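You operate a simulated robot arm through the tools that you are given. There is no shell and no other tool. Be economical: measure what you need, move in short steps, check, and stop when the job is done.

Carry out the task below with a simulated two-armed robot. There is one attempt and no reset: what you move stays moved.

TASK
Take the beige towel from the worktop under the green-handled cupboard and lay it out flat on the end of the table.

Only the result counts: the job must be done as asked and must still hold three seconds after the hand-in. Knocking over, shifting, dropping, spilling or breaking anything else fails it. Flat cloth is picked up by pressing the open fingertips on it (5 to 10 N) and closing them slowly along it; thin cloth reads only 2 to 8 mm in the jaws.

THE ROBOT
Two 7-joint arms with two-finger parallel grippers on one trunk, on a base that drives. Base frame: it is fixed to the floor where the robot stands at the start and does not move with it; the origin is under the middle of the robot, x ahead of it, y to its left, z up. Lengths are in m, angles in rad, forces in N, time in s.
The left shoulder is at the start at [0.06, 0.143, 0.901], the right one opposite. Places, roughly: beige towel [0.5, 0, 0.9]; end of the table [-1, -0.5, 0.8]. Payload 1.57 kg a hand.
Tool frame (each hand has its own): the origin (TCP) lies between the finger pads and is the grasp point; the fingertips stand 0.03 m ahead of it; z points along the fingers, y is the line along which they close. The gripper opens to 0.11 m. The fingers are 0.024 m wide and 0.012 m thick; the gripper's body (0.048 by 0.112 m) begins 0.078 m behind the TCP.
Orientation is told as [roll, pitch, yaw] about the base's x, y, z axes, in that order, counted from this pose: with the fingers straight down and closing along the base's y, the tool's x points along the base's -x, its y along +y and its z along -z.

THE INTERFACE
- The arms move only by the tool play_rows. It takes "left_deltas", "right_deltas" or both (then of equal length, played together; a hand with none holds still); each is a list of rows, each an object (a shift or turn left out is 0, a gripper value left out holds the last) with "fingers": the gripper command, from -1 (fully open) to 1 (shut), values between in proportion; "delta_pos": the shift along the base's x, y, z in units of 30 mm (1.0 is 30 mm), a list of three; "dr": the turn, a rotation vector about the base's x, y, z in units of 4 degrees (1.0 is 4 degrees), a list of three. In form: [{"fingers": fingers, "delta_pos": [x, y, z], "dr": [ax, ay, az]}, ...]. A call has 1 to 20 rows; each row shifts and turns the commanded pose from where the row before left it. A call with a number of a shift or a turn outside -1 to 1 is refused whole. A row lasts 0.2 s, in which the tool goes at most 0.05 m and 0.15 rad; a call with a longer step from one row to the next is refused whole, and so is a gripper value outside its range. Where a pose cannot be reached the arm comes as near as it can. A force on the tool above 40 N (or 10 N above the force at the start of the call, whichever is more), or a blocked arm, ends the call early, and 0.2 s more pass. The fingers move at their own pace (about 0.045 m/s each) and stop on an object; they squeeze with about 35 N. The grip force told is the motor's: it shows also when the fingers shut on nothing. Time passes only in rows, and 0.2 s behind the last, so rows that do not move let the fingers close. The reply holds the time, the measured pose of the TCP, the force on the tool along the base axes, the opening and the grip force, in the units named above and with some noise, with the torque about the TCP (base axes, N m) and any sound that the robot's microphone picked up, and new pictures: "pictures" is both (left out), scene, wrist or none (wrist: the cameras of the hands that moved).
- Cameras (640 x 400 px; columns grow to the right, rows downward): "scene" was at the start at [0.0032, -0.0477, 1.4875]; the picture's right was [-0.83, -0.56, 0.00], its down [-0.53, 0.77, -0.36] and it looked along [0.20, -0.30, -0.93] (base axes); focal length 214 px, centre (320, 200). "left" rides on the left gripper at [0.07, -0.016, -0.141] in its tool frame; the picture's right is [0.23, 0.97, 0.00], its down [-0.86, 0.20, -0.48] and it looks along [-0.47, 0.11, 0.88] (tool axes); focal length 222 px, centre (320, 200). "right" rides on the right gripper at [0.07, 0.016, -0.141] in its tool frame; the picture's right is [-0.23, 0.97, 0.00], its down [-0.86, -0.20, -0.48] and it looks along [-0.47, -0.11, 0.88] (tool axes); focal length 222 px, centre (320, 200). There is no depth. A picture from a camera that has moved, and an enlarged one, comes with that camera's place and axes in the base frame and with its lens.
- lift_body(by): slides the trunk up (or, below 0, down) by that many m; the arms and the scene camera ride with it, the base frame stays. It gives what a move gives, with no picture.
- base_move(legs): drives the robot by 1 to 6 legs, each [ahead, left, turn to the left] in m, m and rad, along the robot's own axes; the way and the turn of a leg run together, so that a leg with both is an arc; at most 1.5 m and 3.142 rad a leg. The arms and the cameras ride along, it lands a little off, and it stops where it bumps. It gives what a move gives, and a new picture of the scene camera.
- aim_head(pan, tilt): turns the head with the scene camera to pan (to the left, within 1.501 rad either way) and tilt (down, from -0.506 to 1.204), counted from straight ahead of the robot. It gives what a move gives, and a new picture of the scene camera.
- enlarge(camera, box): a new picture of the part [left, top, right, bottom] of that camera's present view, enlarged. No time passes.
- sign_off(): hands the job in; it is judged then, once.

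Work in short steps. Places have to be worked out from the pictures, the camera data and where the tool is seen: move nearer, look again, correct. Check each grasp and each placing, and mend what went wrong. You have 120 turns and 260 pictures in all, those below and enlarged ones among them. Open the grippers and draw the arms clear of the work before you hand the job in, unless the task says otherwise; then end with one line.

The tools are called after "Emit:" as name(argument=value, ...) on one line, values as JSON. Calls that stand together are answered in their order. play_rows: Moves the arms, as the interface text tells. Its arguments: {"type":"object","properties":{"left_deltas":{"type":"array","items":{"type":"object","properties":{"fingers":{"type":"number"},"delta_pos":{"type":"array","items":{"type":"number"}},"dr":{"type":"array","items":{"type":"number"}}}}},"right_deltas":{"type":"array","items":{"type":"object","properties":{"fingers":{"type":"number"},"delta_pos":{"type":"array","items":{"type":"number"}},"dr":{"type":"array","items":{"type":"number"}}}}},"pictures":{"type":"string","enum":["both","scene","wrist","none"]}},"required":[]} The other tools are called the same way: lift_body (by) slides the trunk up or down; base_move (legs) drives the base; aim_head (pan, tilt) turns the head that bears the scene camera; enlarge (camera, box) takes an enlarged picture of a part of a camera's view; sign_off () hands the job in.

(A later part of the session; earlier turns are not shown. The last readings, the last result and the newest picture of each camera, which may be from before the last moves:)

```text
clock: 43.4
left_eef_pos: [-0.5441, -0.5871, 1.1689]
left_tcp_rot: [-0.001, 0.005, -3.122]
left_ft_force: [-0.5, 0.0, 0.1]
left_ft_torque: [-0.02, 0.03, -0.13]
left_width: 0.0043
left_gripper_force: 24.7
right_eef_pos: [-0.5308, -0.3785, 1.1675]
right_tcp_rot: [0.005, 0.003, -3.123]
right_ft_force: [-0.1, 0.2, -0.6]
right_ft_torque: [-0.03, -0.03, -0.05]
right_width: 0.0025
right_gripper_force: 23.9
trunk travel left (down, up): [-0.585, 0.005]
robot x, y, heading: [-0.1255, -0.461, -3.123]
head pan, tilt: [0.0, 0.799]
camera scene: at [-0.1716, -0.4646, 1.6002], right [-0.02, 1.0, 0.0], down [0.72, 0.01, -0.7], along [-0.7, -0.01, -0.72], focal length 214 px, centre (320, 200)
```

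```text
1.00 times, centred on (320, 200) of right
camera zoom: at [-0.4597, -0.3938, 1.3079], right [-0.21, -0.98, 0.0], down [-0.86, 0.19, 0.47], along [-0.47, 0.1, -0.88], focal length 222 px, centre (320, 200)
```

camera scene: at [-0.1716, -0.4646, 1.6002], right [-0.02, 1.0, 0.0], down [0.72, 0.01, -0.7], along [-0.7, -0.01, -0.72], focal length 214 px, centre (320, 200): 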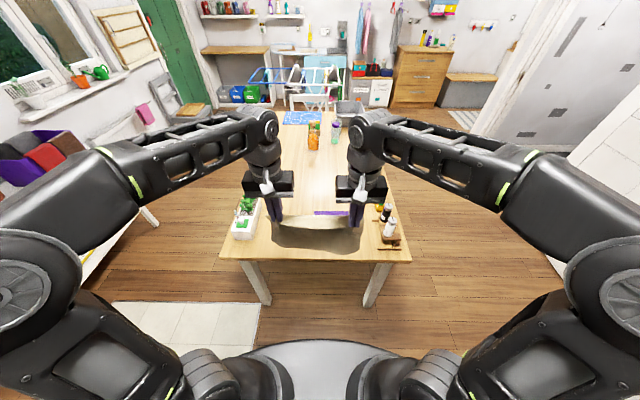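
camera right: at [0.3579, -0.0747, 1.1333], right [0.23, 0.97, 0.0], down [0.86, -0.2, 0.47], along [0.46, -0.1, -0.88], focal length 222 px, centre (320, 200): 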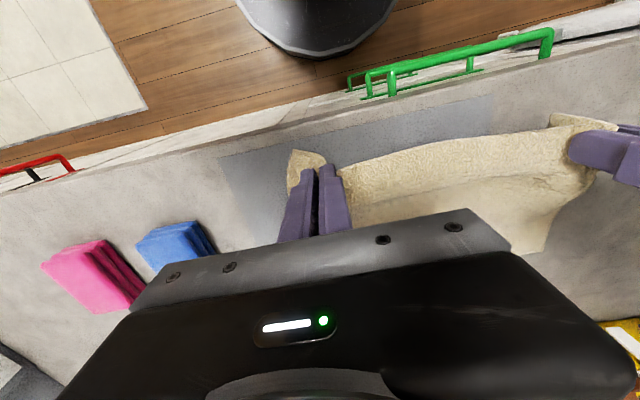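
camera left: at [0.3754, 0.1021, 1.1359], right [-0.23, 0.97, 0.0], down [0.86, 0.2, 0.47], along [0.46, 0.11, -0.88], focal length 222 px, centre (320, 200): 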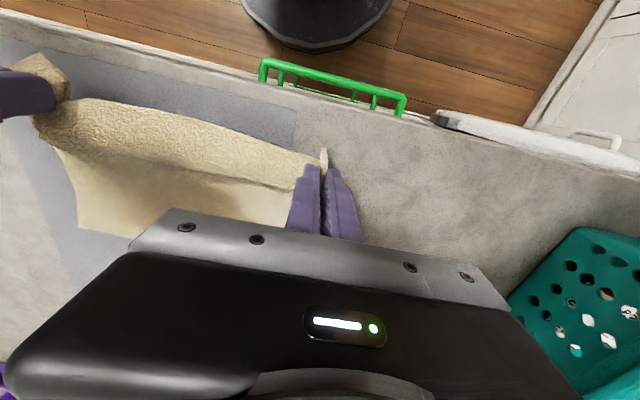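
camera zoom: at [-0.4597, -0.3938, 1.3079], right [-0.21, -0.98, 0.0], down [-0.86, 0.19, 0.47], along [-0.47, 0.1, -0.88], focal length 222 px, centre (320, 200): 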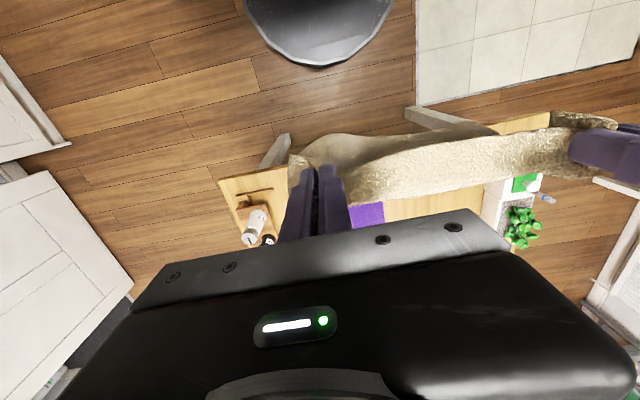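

The towel hides the purple thing. I sidestep to the right a little to see the table end unobstructed.

Emit:
base_move(legs=[[0, -0.4, -0.018]])

Emit:
aim_head(pan=0.35, tilt=0.8)

Emit:
enlarge(camera="scene", box=[160, 80, 400, 240])

```text
clock: 45.9
left_eef_pos: [-0.5498, -0.1769, 1.1678]
left_tcp_rot: [-0.003, 0.006, 3.139]
left_ft_force: [0.9, 0.9, -0.7]
left_ft_torque: [-0.02, 0.02, -0.07]
left_width: 0.0045
left_gripper_force: 24.8
right_eef_pos: [-0.5318, 0.0296, 1.1672]
right_tcp_rot: [0.005, 0.003, 3.139]
right_ft_force: [0.9, 0.4, -0.3]
right_ft_torque: [-0.02, -0.02, -0.05]
right_width: 0.0025
right_gripper_force: 24.3
trunk travel left (down, up): [-0.585, 0.005]
robot x, y, heading: [-0.1284, -0.0627, 3.14]
head pan, tilt: [0.0, 0.799]
camera scene: at [-0.1749, -0.062, 1.6002], right [0.0, 1.0, 0.0], down [0.72, 0.0, -0.7], along [-0.7, 0.0, -0.72], focal length 214 px, centre (320, 200)
```

scene: 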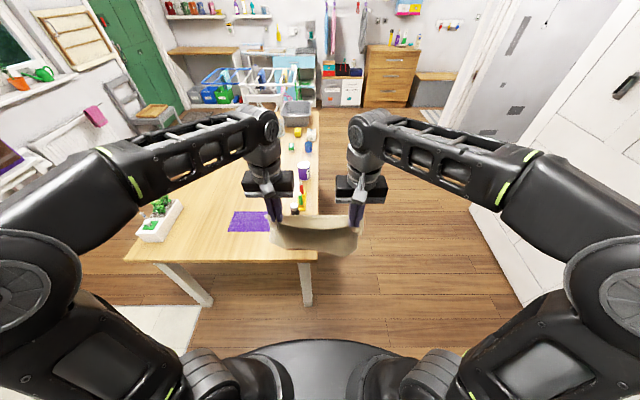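

```text
clock: 46.7
left_eef_pos: [-0.5483, -0.1784, 1.1687]
left_tcp_rot: [-0.001, 0.006, 3.141]
left_ft_force: [0.1, 0.6, 0.3]
left_ft_torque: [-0.01, 0.01, -0.08]
left_width: 0.0045
left_gripper_force: 24.8
right_eef_pos: [-0.5323, 0.0295, 1.1676]
right_tcp_rot: [0.007, 0.003, 3.141]
right_ft_force: [-0.9, 1.2, -0.4]
right_ft_torque: [0.02, -0.04, -0.03]
right_width: 0.0026
right_gripper_force: 23.8
trunk travel left (down, up): [-0.585, 0.005]
robot x, y, heading: [-0.1269, -0.0621, 3.141]
head pan, tilt: [0.351, 0.799]
camera scene: at [-0.1701, -0.0905, 1.6002], right [-0.34, 0.94, 0.0], down [0.67, 0.24, -0.7], along [-0.66, -0.24, -0.72], focal length 214 px, centre (320, 200)
```

scene: 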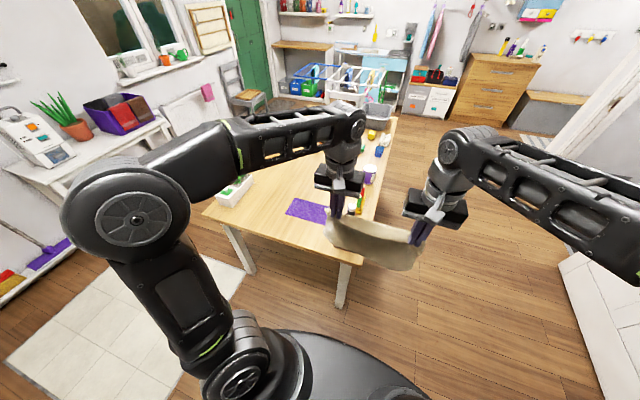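

```text
2.50 times, centred on (280, 160) of scene
camera zoom: at [-0.1701, -0.0905, 1.6002], right [-0.34, 0.94, 0.0], down [0.67, 0.24, -0.7], along [-0.66, -0.24, -0.72], focal length 536 px, centre (420, 300)
```

zoom: 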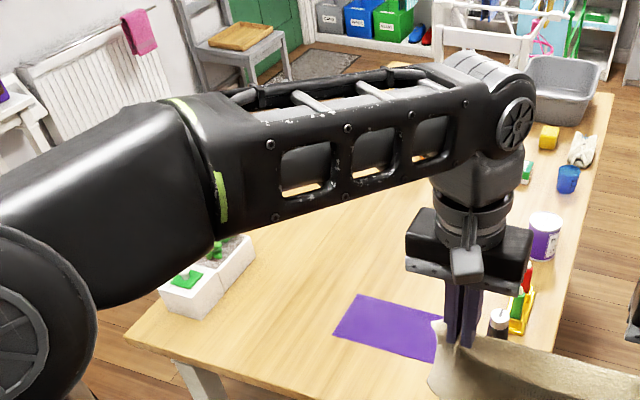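

The purple thing is a thin flat sheet at x −0.79…−0.92, y −0.51…−0.27. The clear area just beyond it (x −0.94…−1.2) matches the given spot, so I'll lay the towel there. I step back left and drive up to the table end.

Emit:
base_move(legs=[[0, 0.44, 0], [0.23, 0, 0]])

Emit:
aim_head(pan=0.0, tilt=0.95)

```text
clock: 50.7
left_eef_pos: [-0.7811, -0.6151, 1.1679]
left_tcp_rot: [-0.003, 0.004, 3.132]
left_ft_force: [-0.1, 0.6, -0.8]
left_ft_torque: [-0.01, -0.01, -0.09]
left_width: 0.0041
left_gripper_force: 24.7
right_eef_pos: [-0.7619, -0.4069, 1.1667]
right_tcp_rot: [0.004, 0.004, 3.133]
right_ft_force: [-1.6, 0.9, -0.1]
right_ft_torque: [0.02, -0.02, -0.06]
right_width: 0.0025
right_gripper_force: 23.9
trunk travel left (down, up): [-0.585, 0.005]
robot x, y, heading: [-0.3545, -0.5009, 3.134]
head pan, tilt: [0.351, 0.799]
camera scene: at [-0.4023, -0.5306, 1.6002], right [-0.34, 0.94, 0.0], down [0.68, 0.24, -0.7], along [-0.66, -0.23, -0.72], focal length 214 px, centre (320, 200)
```

scene: 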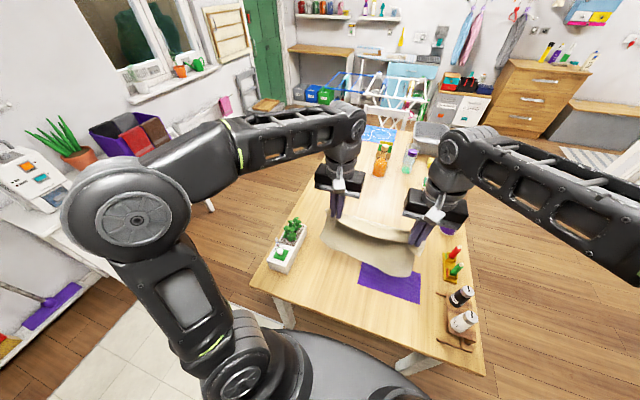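

```text
clock: 51.5
left_eef_pos: [-0.7811, -0.6145, 1.1686]
left_tcp_rot: [-0.004, 0.004, 3.134]
left_ft_force: [-0.3, -0.4, 0.5]
left_ft_torque: [0.0, -0.02, -0.04]
left_width: 0.0042
left_gripper_force: 24.7
right_eef_pos: [-0.7612, -0.4084, 1.1673]
right_tcp_rot: [0.004, 0.005, 3.131]
right_ft_force: [0.0, -0.9, 0.1]
right_ft_torque: [0.01, -0.01, -0.02]
right_width: 0.0024
right_gripper_force: 23.7
trunk travel left (down, up): [-0.585, 0.005]
robot x, y, heading: [-0.3557, -0.5021, 3.128]
head pan, tilt: [0.0, 0.949]
camera scene: at [-0.3977, -0.5029, 1.5887], right [0.01, 1.0, 0.0], down [0.81, -0.01, -0.58], along [-0.58, 0.0, -0.81], focal length 214 px, centre (320, 200)
```

scene: 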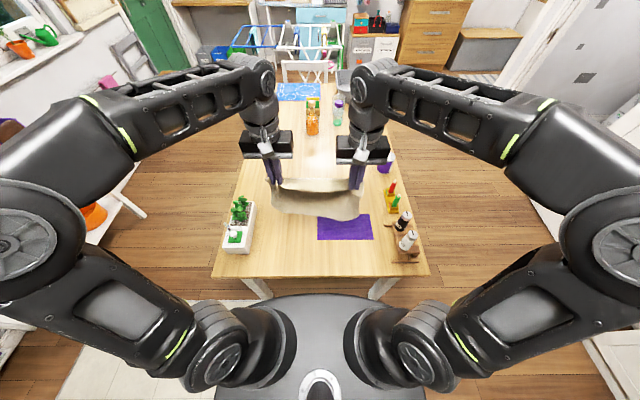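

The purple sheet is clear of the way. I tilt both grippers forward and reach out over the spot, with the cloth still hanging just above the table.

Emit:
play_rows(left_deltas=[{"delta_pos": [-0.9, 0, 0], "dr": [0, 1, 0]}, {"delta_pos": [-0.9, 0, 0], "dr": [0, 1, 0]}, {"delta_pos": [-0.9, 0, -0.3], "dr": [0, 1, 0]}, {"delta_pos": [-0.9, 0, -0.3], "dr": [0, 1, 0]}, {"delta_pos": [-0.9, 0, -0.3], "dr": [0, 1, 0]}, {"delta_pos": [-0.9, 0, -0.3], "dr": [0, 1, 0]}, {"delta_pos": [-0.9, 0, -0.3], "dr": [0, 1, 0]}, {"delta_pos": [-0.9, 0, -0.3], "dr": [0, 1, 0]}, {"delta_pos": [-0.9, 0, -0.3], "dr": [0, 1, 0]}, {"delta_pos": [-0.9, 0, -0.3], "dr": [0, 1, 0]}, {}], right_deltas=[{"delta_pos": [-0.96, 0, 0], "dr": [0, 1, 0]}, {"delta_pos": [-0.96, 0, 0], "dr": [0, 1, 0]}, {"delta_pos": [-0.96, 0, -0.3], "dr": [0, 1, 0]}, {"delta_pos": [-0.96, 0, -0.3], "dr": [0, 1, 0]}, {"delta_pos": [-0.96, 0, -0.3], "dr": [0, 1, 0]}, {"delta_pos": [-0.96, 0, -0.3], "dr": [0, 1, 0]}, {"delta_pos": [-0.96, 0, -0.3], "dr": [0, 1, 0]}, {"delta_pos": [-0.96, 0, -0.3], "dr": [0, 1, 0]}, {"delta_pos": [-0.96, 0, -0.3], "dr": [0, 1, 0]}, {"delta_pos": [-0.96, 0, -0.3], "dr": [0, 1, 0]}, {}], pictures="scene")

```text
clock: 54.0
left_eef_pos: [-1.0497, -0.6136, 1.0969]
left_tcp_rot: [0.005, -0.696, 3.131]
left_ft_force: [-0.4, 0.6, -0.6]
left_ft_torque: [0.0, 0.02, -0.09]
left_width: 0.0042
left_gripper_force: 25.4
right_eef_pos: [-1.0517, -0.4075, 1.0961]
right_tcp_rot: [0.011, -0.696, 3.131]
right_ft_force: [0.0, 0.4, -0.6]
right_ft_torque: [-0.03, -0.04, 0.01]
right_width: 0.0028
right_gripper_force: 24.0
trunk travel left (down, up): [-0.585, 0.005]
robot x, y, heading: [-0.3578, -0.5002, 3.131]
head pan, tilt: [0.0, 0.949]
camera scene: at [-0.3967, -0.5028, 1.5887], right [0.01, 1.0, 0.0], down [0.81, -0.01, -0.58], along [-0.58, 0.01, -0.81], focal length 214 px, centre (320, 200)
```

scene: 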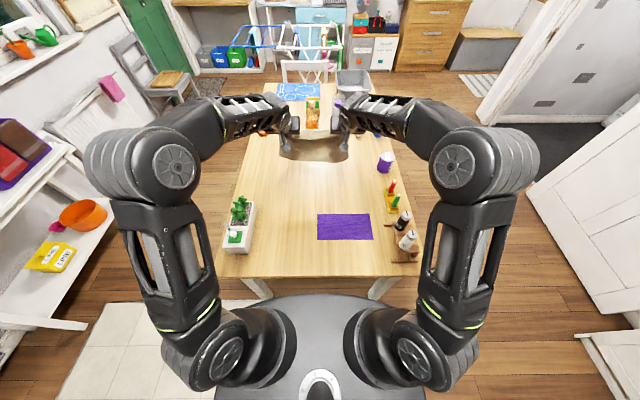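

Reach is good. I go further forward and down until the cloth's lower edge meets the table.

Emit:
play_rows(left_deltas=[{"delta_pos": [-0.9, -0.05, -0.6]}, {"delta_pos": [-0.9, -0.05, -0.6]}, {"delta_pos": [-0.9, -0.05, -0.6]}, {"delta_pos": [-0.8, 0, -0.6]}, {}], right_deltas=[{"delta_pos": [-0.9, 0.05, -0.6]}, {"delta_pos": [-0.9, 0.05, -0.6]}, {"delta_pos": [-0.9, 0.05, -0.6]}, {"delta_pos": [-0.8, 0, -0.6]}, {}])

Emit:
enlarge(camera="scene", box=[220, 60, 420, 260])

```text
clock: 55.1
left_eef_pos: [-1.1542, -0.6187, 1.0235]
left_tcp_rot: [0.005, -0.694, 3.131]
left_ft_force: [-0.3, 0.2, -0.9]
left_ft_torque: [0.01, 0.02, -0.11]
left_width: 0.0045
left_gripper_force: 24.7
right_eef_pos: [-1.1532, -0.4058, 1.0242]
right_tcp_rot: [0.012, -0.695, 3.131]
right_ft_force: [1.4, -0.9, -0.1]
right_ft_torque: [0.0, -0.01, -0.02]
right_width: 0.0025
right_gripper_force: 23.7
trunk travel left (down, up): [-0.585, 0.005]
robot x, y, heading: [-0.3561, -0.5019, 3.132]
head pan, tilt: [0.0, 0.949]
camera scene: at [-0.3965, -0.5028, 1.5888], right [0.01, 1.0, 0.0], down [0.81, -0.01, -0.58], along [-0.58, 0.01, -0.81], focal length 214 px, centre (320, 200)
camera right: at [-1.0094, -0.422, 1.0871], right [-0.18, -0.97, 0.15], down [-0.35, 0.21, 0.91], along [-0.92, 0.11, -0.38], focal length 222 px, centre (320, 200)
camera left: at [-1.0101, -0.6021, 1.0883], right [0.17, -0.98, -0.14], down [-0.35, -0.19, 0.92], along [-0.92, -0.1, -0.38], focal length 222 px, centre (320, 200)
```

scene: 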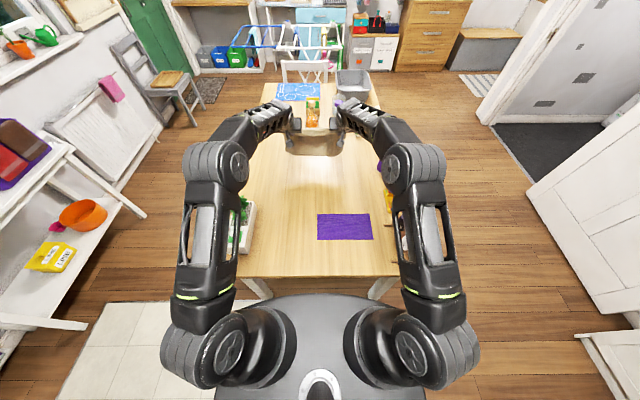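
right: 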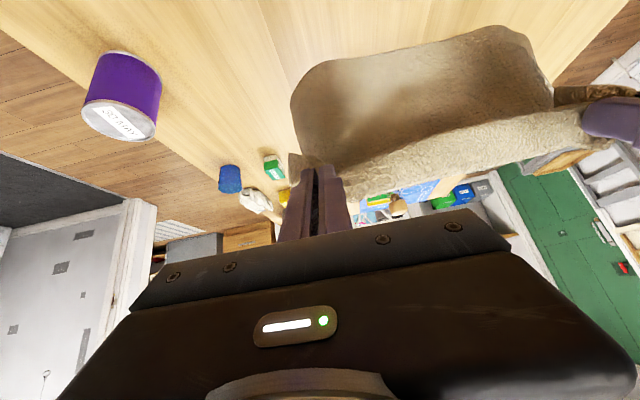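
left: 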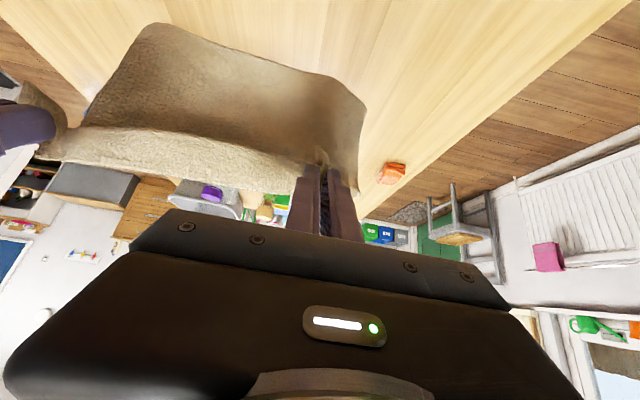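

```text
2.00 times, centred on (320, 160) of scene
camera zoom: at [-0.3965, -0.5028, 1.5888], right [0.01, 1.0, 0.0], down [0.81, -0.01, -0.58], along [-0.58, 0.01, -0.81], focal length 429 px, centre (320, 280)
```

zoom: 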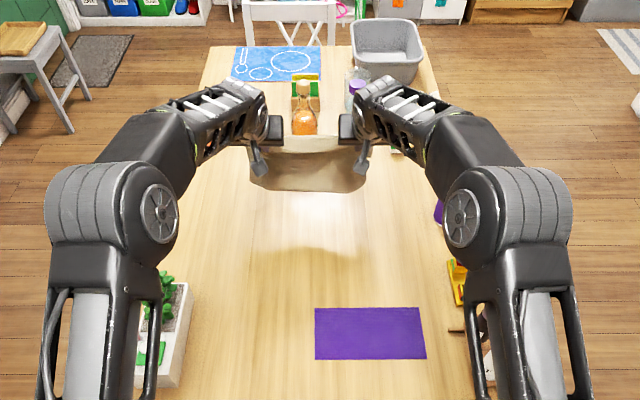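

The cloth's lower edge swings forward to x≈−1.25, about 5 cm above the table. I bring the hands down and back in an arc so it lays down behind them.

Emit:
play_rows(left_deltas=[{"delta_pos": [0.5, 0, -0.55]}, {"delta_pos": [0.5, 0, -0.55]}, {"delta_pos": [0.6, 0, -0.56]}, {}, {"delta_pos": [0.7, 0, -0.33]}, {"delta_pos": [0.7, 0, -0.33]}, {"delta_pos": [0.7, 0, -0.33]}, {"delta_pos": [0.67, 0, -0.55]}, {"delta_pos": [0.67, 0, -0.55]}, {"delta_pos": [0.67, 0, -0.55]}, {}, {}], right_deltas=[{"delta_pos": [0.5, 0, -0.55]}, {"delta_pos": [0.5, 0, -0.55]}, {"delta_pos": [0.6, 0, -0.56]}, {}, {"delta_pos": [0.7, 0, -0.33]}, {"delta_pos": [0.7, 0, -0.33]}, {"delta_pos": [0.7, 0, -0.33]}, {"delta_pos": [0.67, 0, -0.55]}, {"delta_pos": [0.67, 0, -0.55]}, {"delta_pos": [0.67, 0, -0.55]}, {}, {}])

Emit:
enlarge(camera="scene", box=[220, 80, 420, 260])

```text
clock: 57.8
left_eef_pos: [-0.9834, -0.6196, 0.8959]
left_tcp_rot: [0.004, -0.693, 3.132]
left_ft_force: [-0.3, 1.3, -0.4]
left_ft_torque: [0.02, 0.0, -0.12]
left_width: 0.0038
left_gripper_force: 24.9
right_eef_pos: [-0.9836, -0.4041, 0.894]
right_tcp_rot: [0.011, -0.695, 3.131]
right_ft_force: [-0.1, -2.3, 0.2]
right_ft_torque: [0.02, -0.02, 0.04]
right_width: 0.0025
right_gripper_force: 23.5
trunk travel left (down, up): [-0.585, 0.005]
robot x, y, heading: [-0.3569, -0.505, 3.129]
head pan, tilt: [0.0, 0.949]
camera scene: at [-0.3976, -0.5029, 1.5887], right [0.01, 1.0, 0.0], down [0.81, -0.01, -0.58], along [-0.58, 0.01, -0.81], focal length 214 px, centre (320, 200)
camera right: at [-0.8375, -0.4204, 0.9579], right [-0.18, -0.97, 0.15], down [-0.35, 0.21, 0.91], along [-0.92, 0.11, -0.38], focal length 222 px, centre (320, 200)
camera left: at [-0.8393, -0.6041, 0.9604], right [0.17, -0.98, -0.14], down [-0.35, -0.19, 0.92], along [-0.92, -0.1, -0.38], focal length 222 px, centre (320, 200)
```

scene: 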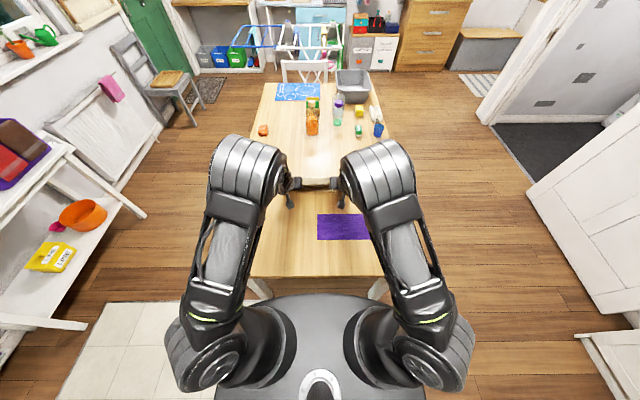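
right: 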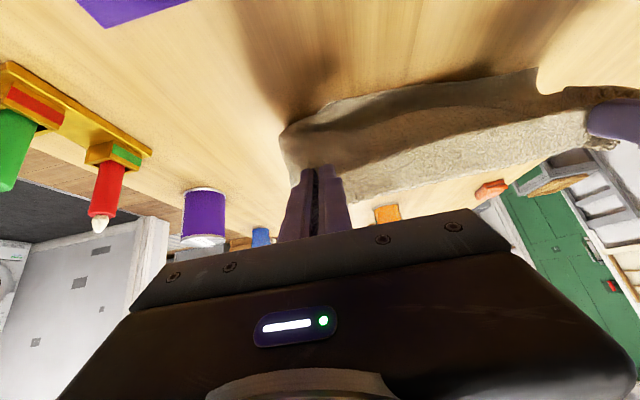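
left: 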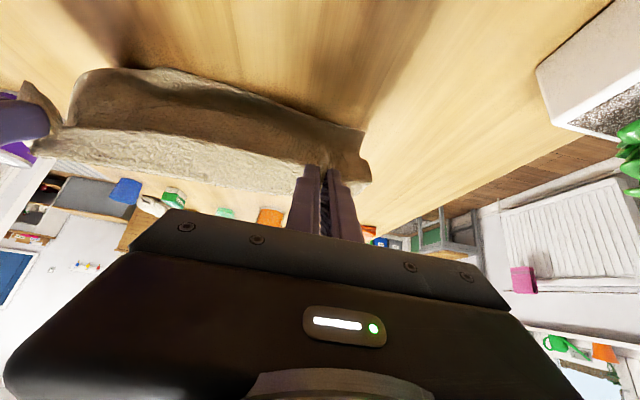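

```text
2.22 times, centred on (320, 170) of scene
camera zoom: at [-0.3976, -0.5029, 1.5887], right [0.01, 1.0, 0.0], down [0.81, -0.01, -0.58], along [-0.58, 0.01, -0.81], focal length 477 px, centre (320, 267)
```

zoom: 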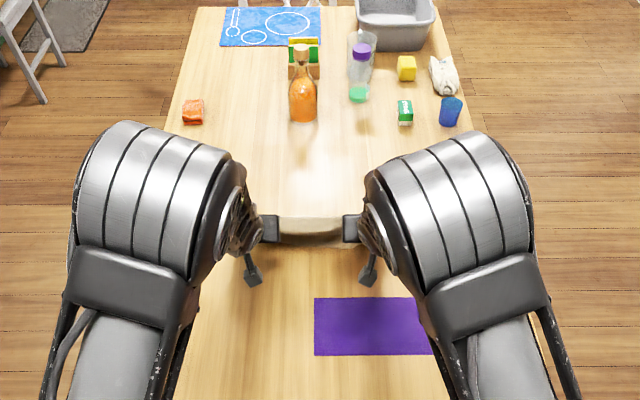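

The lower part lies on the table pointing forward. I continue the arc down and back to stretch the rest out.

Emit:
play_rows(left_deltas=[{"delta_pos": [0.7, 0, -0.5]}, {"delta_pos": [0.7, 0, -0.5]}, {"delta_pos": [0.7, 0, -0.5]}, {}, {"delta_pos": [0.3, -0.1, -0.6]}, {"delta_pos": [0.3, -0.1, -0.6]}, {"delta_pos": [0.2, 0, -0.6]}, {}, {}], right_deltas=[{"delta_pos": [0.7, 0, -0.5]}, {"delta_pos": [0.7, 0, -0.5]}, {"delta_pos": [0.7, 0, -0.5]}, {}, {"delta_pos": [0.3, 0.1, -0.6]}, {"delta_pos": [0.3, 0.1, -0.6]}, {"delta_pos": [0.2, 0, -0.6]}, {}, {}])

Emit:
enlarge(camera="scene", box=[240, 120, 400, 260])

```text
clock: 59.8
left_eef_pos: [-0.8966, -0.6245, 0.7962]
left_tcp_rot: [0.004, -0.695, 3.132]
left_ft_force: [-0.9, 8.0, 0.4]
left_ft_torque: [0.17, 0.02, -0.21]
left_width: 0.0046
left_gripper_force: 24.6
right_eef_pos: [-0.8965, -0.3983, 0.7963]
right_tcp_rot: [0.014, -0.696, 3.132]
right_ft_force: [0.3, -7.0, -0.7]
right_ft_torque: [-0.04, -0.01, 0.27]
right_width: 0.0039
right_gripper_force: 24.2
trunk travel left (down, up): [-0.585, 0.005]
robot x, y, heading: [-0.3563, -0.4996, 3.127]
head pan, tilt: [0.0, 0.949]
camera scene: at [-0.3978, -0.5029, 1.5887], right [0.01, 1.0, 0.0], down [0.81, -0.01, -0.58], along [-0.58, 0.01, -0.81], focal length 214 px, centre (320, 200)
camera right: at [-0.7518, -0.4136, 0.8585], right [-0.18, -0.97, 0.15], down [-0.35, 0.21, 0.91], along [-0.92, 0.11, -0.38], focal length 222 px, centre (320, 200)
camera left: at [-0.7533, -0.6088, 0.8614], right [0.17, -0.98, -0.14], down [-0.35, -0.19, 0.92], along [-0.92, -0.1, -0.38], focal length 222 px, centre (320, 200)
```

scene: 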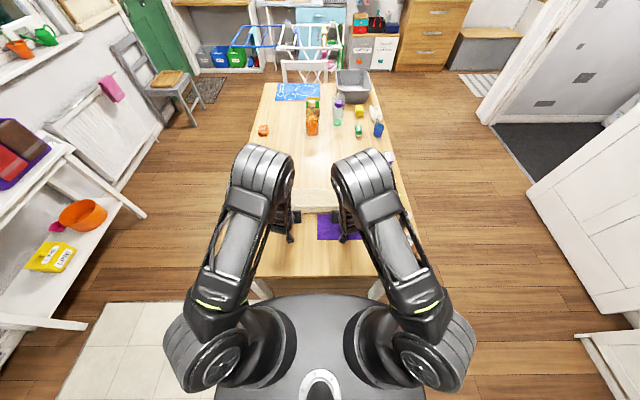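
right: 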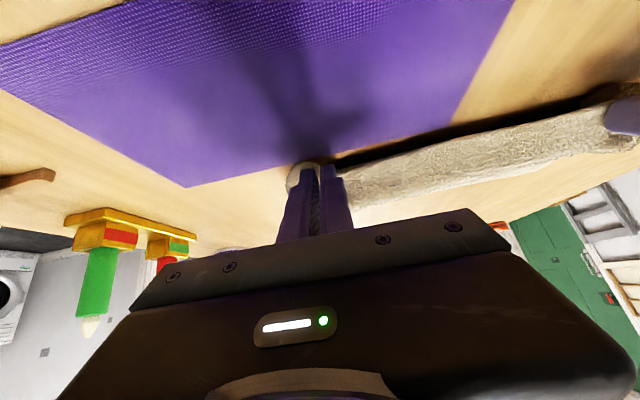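
left: 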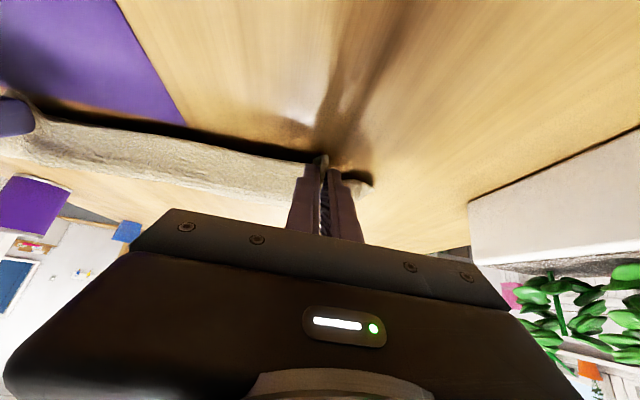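

```text
2.86 times, centred on (320, 190) of scene
camera zoom: at [-0.3978, -0.5029, 1.5887], right [0.01, 1.0, 0.0], down [0.81, -0.01, -0.58], along [-0.58, 0.01, -0.81], focal length 613 px, centre (320, 229)
```

zoom: 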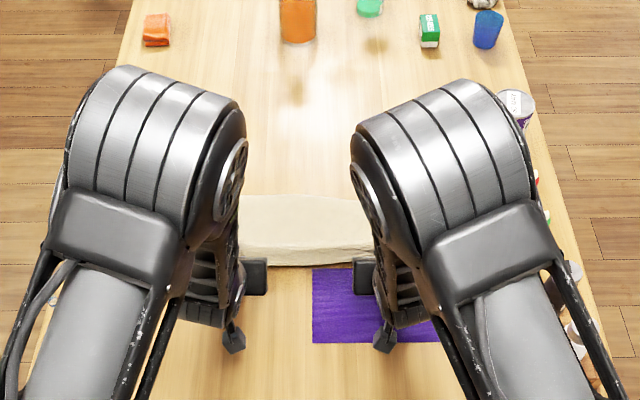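

The visible cloth depth is only about 16 cm, so part may be curled under. I take a closer look.

Emit:
enlarge(camera="scene", box=[290, 175, 350, 220])

Emit:
enlarge(camera="right", box=[280, 80, 640, 240])

```text
8.89 times, centred on (320, 198) of scene
camera zoom: at [-0.3978, -0.5029, 1.5887], right [0.01, 1.0, 0.0], down [0.81, -0.01, -0.58], along [-0.58, 0.01, -0.81], focal length 1906 px, centre (320, 222)
```

zoom: 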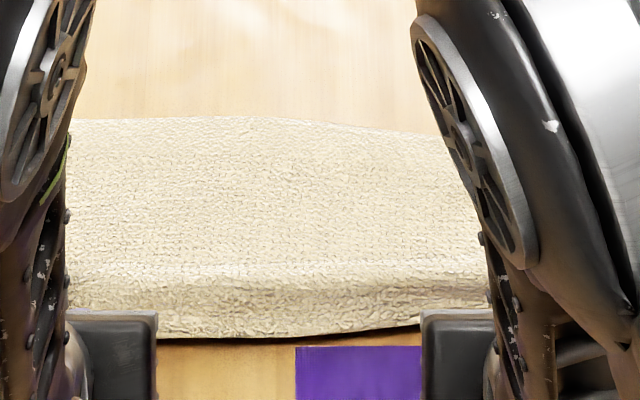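

```text
1.78 times, centred on (460, 160) of right
camera zoom: at [-0.7518, -0.4136, 0.8585], right [-0.18, -0.97, 0.15], down [-0.35, 0.21, 0.91], along [-0.92, 0.11, -0.38], focal length 395 px, centre (71, 271)
```

zoom: 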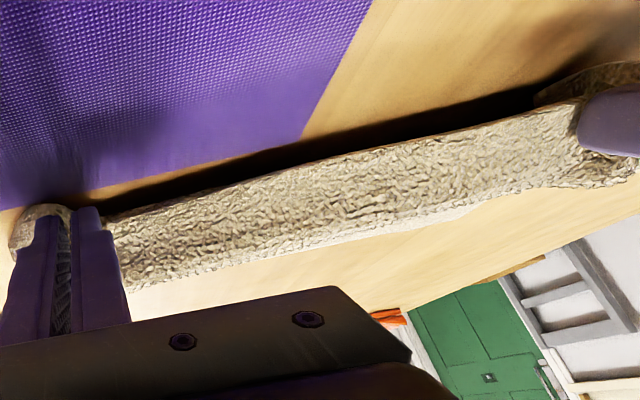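

Some of the hem is probably tucked under. I lift the towel and lay it again, moving back faster than down this time. First up and forward.

Emit:
play_rows(left_deltas=[{"delta_pos": [0, 0.1, 0.9]}, {"delta_pos": [0, 0.1, 0.9]}, {"delta_pos": [-0.6, 0, 0.9]}, {"delta_pos": [-0.95, 0, 0.9]}, {"delta_pos": [-0.95, 0, 0.9]}, {"delta_pos": [-0.95, 0, 0.9]}, {"delta_pos": [-0.95, 0, 0.9]}, {"delta_pos": [-0.95, 0, 0.9]}, {"delta_pos": [-0.95, 0, 0.9]}, {"delta_pos": [-0.95, 0, 0.3]}, {"delta_pos": [-0.95, 0, 0]}, {"delta_pos": [-0.95, 0, 0]}, {}, {}], right_deltas=[{"delta_pos": [0, -0.1, 0.9]}, {"delta_pos": [0, -0.1, 0.9]}, {"delta_pos": [-0.6, 0, 0.9]}, {"delta_pos": [-0.95, 0, 0.9]}, {"delta_pos": [-0.95, 0, 0.9]}, {"delta_pos": [-0.95, 0, 0.9]}, {"delta_pos": [-0.95, 0, 0.9]}, {"delta_pos": [-0.95, 0, 0.9]}, {"delta_pos": [-0.95, 0, 0.9]}, {"delta_pos": [-0.95, 0, 0.3]}, {"delta_pos": [-0.95, 0, 0]}, {"delta_pos": [-0.95, 0, 0]}, {}, {}])

```text
clock: 62.8
left_eef_pos: [-1.1721, -0.6196, 1.0489]
left_tcp_rot: [0.005, -0.695, 3.132]
left_ft_force: [-0.5, 1.6, -0.6]
left_ft_torque: [0.02, -0.03, -0.1]
left_width: 0.0043
left_gripper_force: 25.2
right_eef_pos: [-1.1707, -0.4028, 1.0478]
right_tcp_rot: [0.013, -0.694, 3.13]
right_ft_force: [0.3, -1.7, -0.6]
right_ft_torque: [-0.03, -0.04, 0.04]
right_width: 0.0023
right_gripper_force: 23.8
trunk travel left (down, up): [-0.585, 0.005]
robot x, y, heading: [-0.3552, -0.5009, 3.135]
head pan, tilt: [0.0, 0.949]
camera scene: at [-0.3985, -0.5029, 1.5886], right [0.01, 1.0, 0.0], down [0.81, -0.01, -0.58], along [-0.58, 0.01, -0.81], focal length 214 px, centre (320, 200)
camera right: at [-1.026, -0.4197, 1.1104], right [-0.18, -0.97, 0.15], down [-0.35, 0.21, 0.91], along [-0.92, 0.11, -0.38], focal length 222 px, centre (320, 200)
camera left: at [-1.0275, -0.6035, 1.114], right [0.17, -0.98, -0.14], down [-0.35, -0.19, 0.91], along [-0.92, -0.1, -0.38], focal length 222 px, centre (320, 200)
```

scene: 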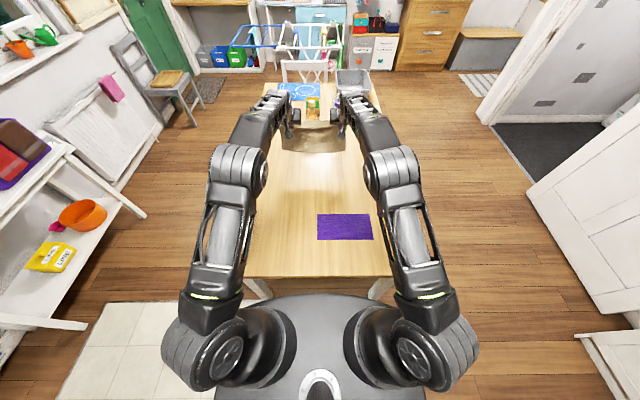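
right: 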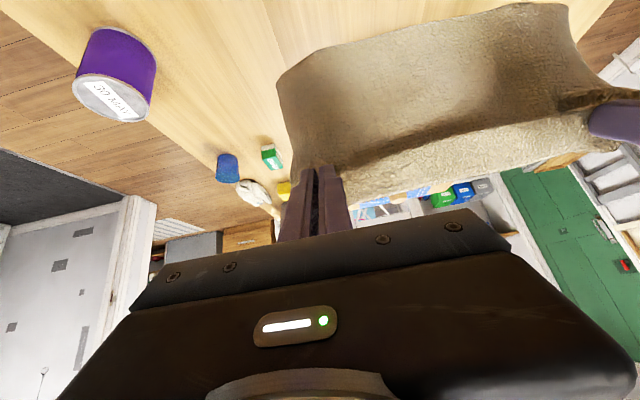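
left: 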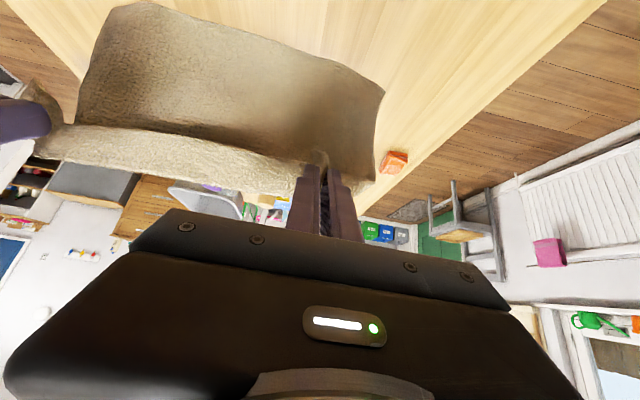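

The cloth hangs straight again. I lower until the hem touches, then swing back in a wider arc, keeping it taut.

Emit:
play_rows(left_deltas=[{"delta_pos": [0, 0, -0.6]}, {"delta_pos": [0, 0, -0.6]}, {"delta_pos": [0, 0, -0.6]}, {}, {}, {"delta_pos": [0.85, 0, -0.33]}, {"delta_pos": [0.85, 0, -0.33]}, {"delta_pos": [1, 0, -0.42]}, {"delta_pos": [1, 0, -0.42]}, {"delta_pos": [1, 0, -0.83]}, {"delta_pos": [1, 0, -0.83]}, {}], right_deltas=[{"delta_pos": [0, 0, -0.6]}, {"delta_pos": [0, 0, -0.6]}, {"delta_pos": [0, 0, -0.6]}, {}, {}, {"delta_pos": [0.85, 0, -0.33]}, {"delta_pos": [0.85, 0, -0.33]}, {"delta_pos": [1, 0, -0.42]}, {"delta_pos": [1, 0, -0.42]}, {"delta_pos": [1, 0, -0.83]}, {"delta_pos": [1, 0, -0.83]}, {}])

Emit:
enlarge(camera="scene", box=[260, 120, 380, 240])

```text
clock: 65.3
left_eef_pos: [-0.9989, -0.6173, 0.8985]
left_tcp_rot: [0.005, -0.692, 3.131]
left_ft_force: [0.3, 0.3, 0.6]
left_ft_torque: [-0.02, -0.02, -0.07]
left_width: 0.0041
left_gripper_force: 25.0
right_eef_pos: [-0.9999, -0.4054, 0.8996]
right_tcp_rot: [0.012, -0.696, 3.131]
right_ft_force: [0.1, 0.3, -0.2]
right_ft_torque: [-0.02, -0.01, -0.04]
right_width: 0.0024
right_gripper_force: 23.9
trunk travel left (down, up): [-0.585, 0.005]
robot x, y, heading: [-0.3569, -0.4972, 3.133]
head pan, tilt: [0.0, 0.949]
camera scene: at [-0.3979, -0.5029, 1.5887], right [0.01, 1.0, 0.0], down [0.81, -0.01, -0.58], along [-0.58, 0.01, -0.81], focal length 214 px, centre (320, 200)
camera right: at [-0.8551, -0.4216, 0.9612], right [-0.18, -0.97, 0.15], down [-0.35, 0.21, 0.91], along [-0.92, 0.11, -0.38], focal length 222 px, centre (320, 200)
camera left: at [-0.8544, -0.6019, 0.9636], right [0.17, -0.98, -0.14], down [-0.35, -0.19, 0.92], along [-0.92, -0.1, -0.38], focal length 222 px, centre (320, 200)
```

scene: 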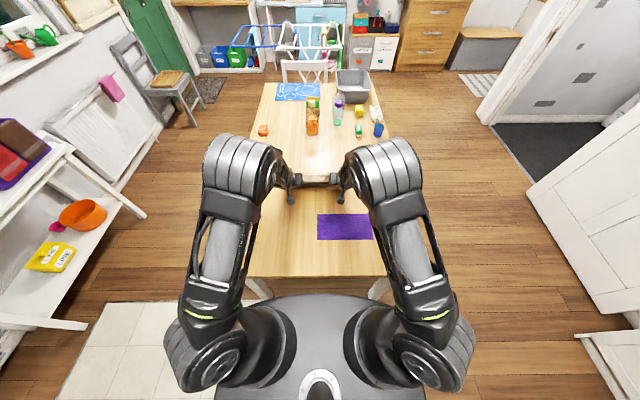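
right: 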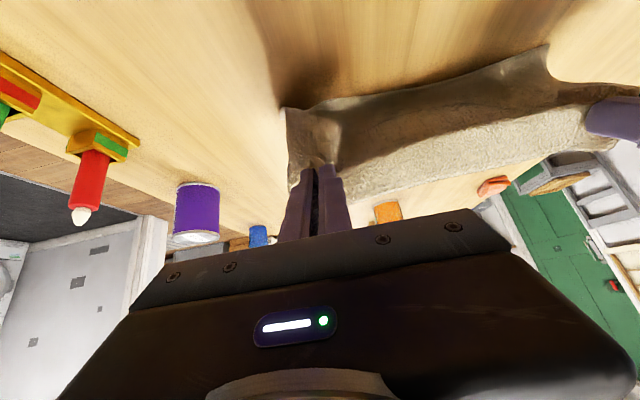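
left: 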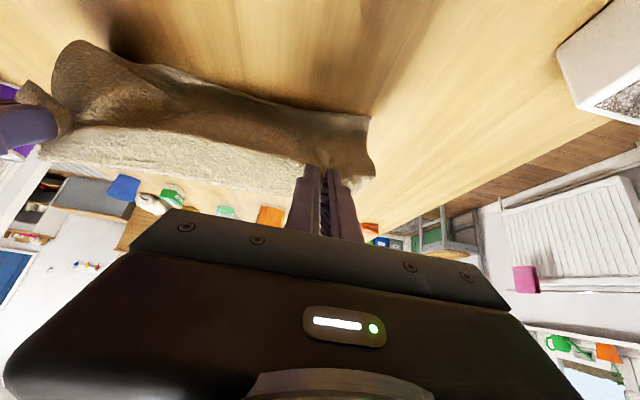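

```text
3.33 times, centred on (320, 180) of scene
camera zoom: at [-0.3979, -0.5029, 1.5887], right [0.01, 1.0, 0.0], down [0.81, -0.01, -0.58], along [-0.58, 0.01, -0.81], focal length 715 px, centre (320, 267)
```

zoom: 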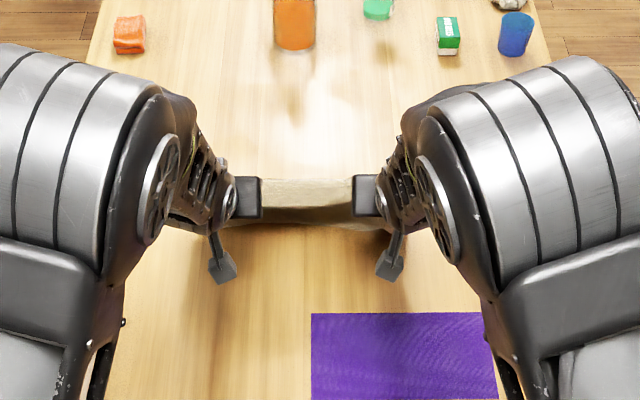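

The hem seems to lie forward now at x≈−1.15. I continue mostly backwards, then down.

Emit:
play_rows(left_deltas=[{"delta_pos": [0.8, 0, -0.3]}, {"delta_pos": [0.8, 0, -0.3]}, {"delta_pos": [0.5, 0, -0.8]}, {"delta_pos": [0.5, 0, -0.8]}, {"delta_pos": [0.3, -0.1, -0.7]}, {"delta_pos": [0.3, -0.1, -0.4]}, {}, {}], right_deltas=[{"delta_pos": [0.8, 0, -0.3]}, {"delta_pos": [0.8, 0, -0.3]}, {"delta_pos": [0.5, 0, -0.8]}, {"delta_pos": [0.5, 0, -0.8]}, {"delta_pos": [0.3, 0.1, -0.7]}, {"delta_pos": [0.3, 0.1, -0.4]}, {}, {}], pictures="wrist")

Emit:
enlarge(camera="scene", box=[260, 140, 380, 240])

```text
clock: 67.2
left_eef_pos: [-0.9042, -0.6243, 0.7987]
left_tcp_rot: [0.004, -0.693, 3.129]
left_ft_force: [-0.5, 5.4, 0.5]
left_ft_torque: [0.14, 0.03, -0.2]
left_width: 0.0044
left_gripper_force: 25.2
right_eef_pos: [-0.9029, -0.397, 0.7997]
right_tcp_rot: [0.012, -0.693, 3.132]
right_ft_force: [0.5, -5.7, -0.8]
right_ft_torque: [-0.06, 0.0, 0.21]
right_width: 0.0033
right_gripper_force: 24.2
trunk travel left (down, up): [-0.585, 0.005]
robot x, y, heading: [-0.3589, -0.5014, 3.131]
head pan, tilt: [0.0, 0.949]
camera right: at [-0.7592, -0.4141, 0.8615], right [-0.18, -0.97, 0.15], down [-0.35, 0.21, 0.91], along [-0.92, 0.11, -0.38], focal length 222 px, centre (320, 200)
camera left: at [-0.7602, -0.6082, 0.864], right [0.17, -0.98, -0.14], down [-0.35, -0.19, 0.92], along [-0.92, -0.1, -0.38], focal length 222 px, centre (320, 200)
```

right: 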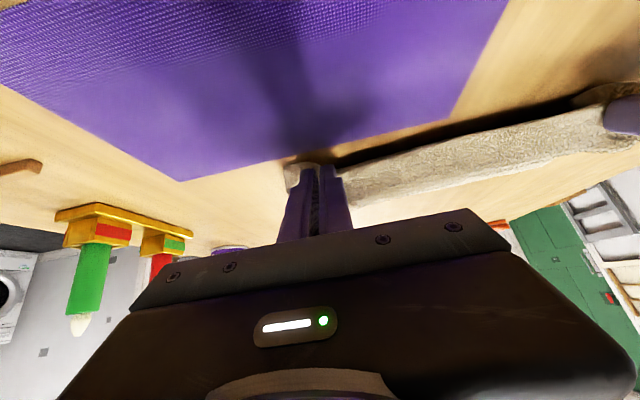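
left: 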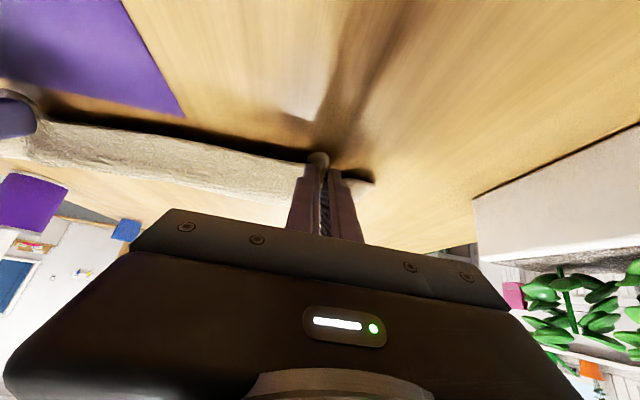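

```text
4.00 times, centred on (320, 190) of scene
camera zoom: at [-0.3976, -0.5029, 1.5887], right [0.01, 1.0, 0.0], down [0.81, -0.01, -0.58], along [-0.58, 0.01, -0.81], focal length 858 px, centre (320, 240)
```

zoom: 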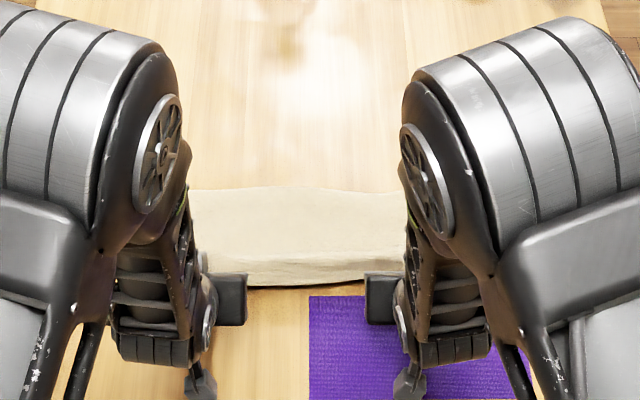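

The tilted grippers make the cloth leave the jaws upward and hump, which takes up length. I lift again and re-lay it, turning the grippers back to vertical on the way down so the cloth leaves them flat.

Emit:
play_rows(left_deltas=[{"delta_pos": [0, 0.1, 0.9]}, {"delta_pos": [0, 0.1, 0.9]}, {"delta_pos": [-0.6, 0, 0.9]}, {"delta_pos": [-0.95, 0, 0.9]}, {"delta_pos": [-0.95, 0, 0.9]}, {"delta_pos": [-0.95, 0, 0.9]}, {"delta_pos": [-0.95, 0, 0.9]}, {"delta_pos": [-0.95, 0, 0.9]}, {"delta_pos": [-0.95, 0, 0.5]}, {"delta_pos": [-0.95, 0, 0.3]}, {"delta_pos": [-0.95, 0, 0]}, {"delta_pos": [-0.7, 0, 0]}, {}, {}], right_deltas=[{"delta_pos": [0, -0.1, 0.9]}, {"delta_pos": [0, -0.1, 0.9]}, {"delta_pos": [-0.6, 0, 0.9]}, {"delta_pos": [-0.95, 0, 0.9]}, {"delta_pos": [-0.95, 0, 0.9]}, {"delta_pos": [-0.95, 0, 0.9]}, {"delta_pos": [-0.95, 0, 0.9]}, {"delta_pos": [-0.95, 0, 0.9]}, {"delta_pos": [-0.95, 0, 0.5]}, {"delta_pos": [-0.95, 0, 0.3]}, {"delta_pos": [-0.95, 0, 0]}, {"delta_pos": [-0.7, 0, 0]}, {}, {}], pictures="none")

Emit:
play_rows(left_deltas=[{"delta_pos": [0, 0, -0.6]}, {"delta_pos": [0, 0, -0.6]}, {"delta_pos": [0, 0, -0.3]}, {}, {"delta_pos": [0.8, 0, -0.3], "dr": [0, -1, 0]}, {"delta_pos": [0.8, 0, -0.4], "dr": [0, -1, 0]}, {"delta_pos": [0.95, 0, -0.5], "dr": [0, -1, 0]}, {"delta_pos": [0.95, 0, -0.6], "dr": [0, -1, 0]}, {"delta_pos": [1, 0, -0.8], "dr": [0, -1, 0]}, {"delta_pos": [0.9, 0, -0.8], "dr": [0, -1, 0]}, {"delta_pos": [0.7, 0, -0.8], "dr": [0, -1, 0]}, {"delta_pos": [0.5, 0, -0.8], "dr": [0, -1, 0]}, {"dr": [0, -1, 0]}, {"dr": [0, -1, 0]}, {}], right_deltas=[{"delta_pos": [0, 0, -0.6]}, {"delta_pos": [0, 0, -0.6]}, {"delta_pos": [0, 0, -0.3]}, {}, {"delta_pos": [0.8, 0, -0.3], "dr": [0, -1, 0]}, {"delta_pos": [0.8, 0, -0.4], "dr": [0, -1, 0]}, {"delta_pos": [0.95, 0, -0.5], "dr": [0, -1, 0]}, {"delta_pos": [0.95, 0, -0.6], "dr": [0, -1, 0]}, {"delta_pos": [1, 0, -0.8], "dr": [0, -1, 0]}, {"delta_pos": [0.9, 0, -0.8], "dr": [0, -1, 0]}, {"delta_pos": [0.7, 0, -0.8], "dr": [0, -1, 0]}, {"delta_pos": [0.5, 0, -0.8], "dr": [0, -1, 0]}, {"dr": [0, -1, 0]}, {"dr": [0, -1, 0]}, {}])

Emit:
enlarge(camera="scene", box=[240, 120, 400, 240])

```text
clock: 70.2
left_eef_pos: [-1.1704, -0.618, 1.0387]
left_tcp_rot: [0.004, -0.694, 3.131]
left_ft_force: [0.4, 1.0, 0.0]
left_ft_torque: [0.0, -0.02, -0.1]
left_width: 0.0043
left_gripper_force: 24.9
right_eef_pos: [-1.1715, -0.4032, 1.0387]
right_tcp_rot: [0.012, -0.693, 3.131]
right_ft_force: [0.2, -1.8, -1.7]
right_ft_torque: [0.0, -0.02, 0.1]
right_width: 0.0027
right_gripper_force: 24.0
trunk travel left (down, up): [-0.585, 0.005]
robot x, y, heading: [-0.3563, -0.5016, 3.133]
head pan, tilt: [0.0, 0.949]
```

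```text
clock: 73.3
left_eef_pos: [-0.9734, -0.6173, 0.8449]
left_tcp_rot: [-0.003, 0.006, 3.133]
left_ft_force: [-0.4, 0.1, 0.3]
left_ft_torque: [0.05, 0.01, -0.05]
left_width: 0.0046
left_gripper_force: 25.5
right_eef_pos: [-0.9738, -0.4019, 0.8449]
right_tcp_rot: [0.005, 0.004, 3.133]
right_ft_force: [-0.3, -0.5, 0.1]
right_ft_torque: [-0.02, 0.02, 0.03]
right_width: 0.0026
right_gripper_force: 24.3
trunk travel left (down, up): [-0.585, 0.005]
robot x, y, heading: [-0.3558, -0.5017, 3.133]
head pan, tilt: [0.0, 0.949]
camera scene: at [-0.3972, -0.5029, 1.5887], right [0.01, 1.0, 0.0], down [0.81, -0.01, -0.58], along [-0.58, 0.01, -0.81], focal length 214 px, centre (320, 200)
camera right: at [-0.9032, -0.4189, 0.986], right [-0.24, -0.97, 0.0], down [-0.86, 0.21, 0.47], along [-0.46, 0.11, -0.88], focal length 222 px, centre (320, 200)
camera left: at [-0.9037, -0.6021, 0.9876], right [0.22, -0.98, 0.0], down [-0.86, -0.19, 0.47], along [-0.46, -0.1, -0.88], focal length 222 px, centre (320, 200)
```

scene: 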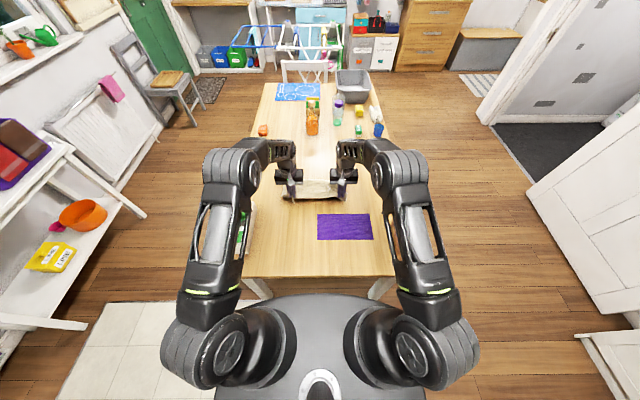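
right: 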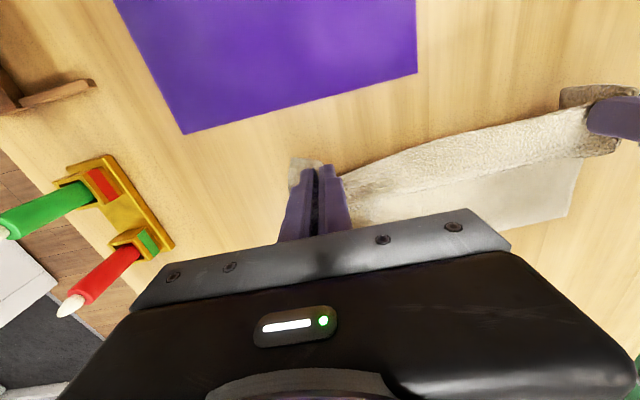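
left: 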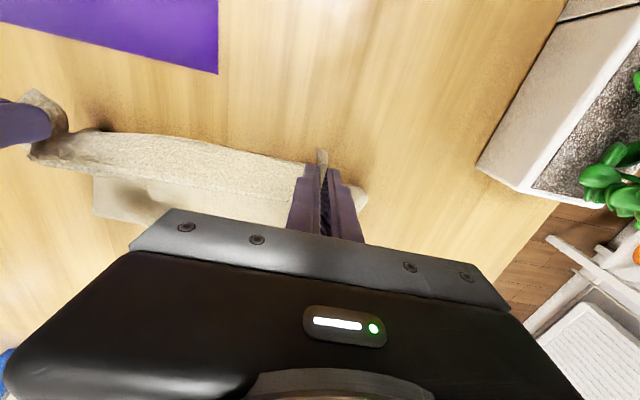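

```text
3.33 times, centred on (320, 180) of scene
camera zoom: at [-0.3972, -0.5029, 1.5887], right [0.01, 1.0, 0.0], down [0.81, -0.01, -0.58], along [-0.58, 0.01, -0.81], focal length 715 px, centre (320, 267)
```

zoom: 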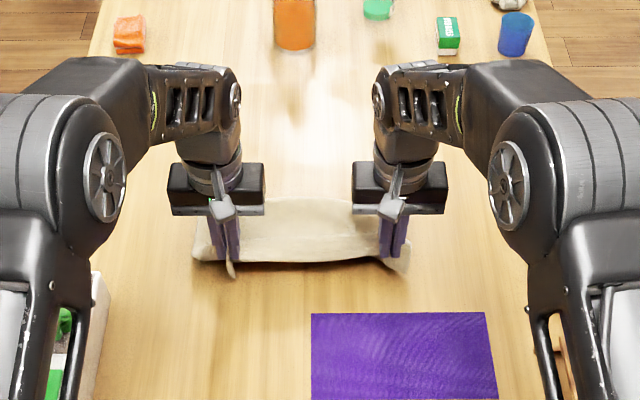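

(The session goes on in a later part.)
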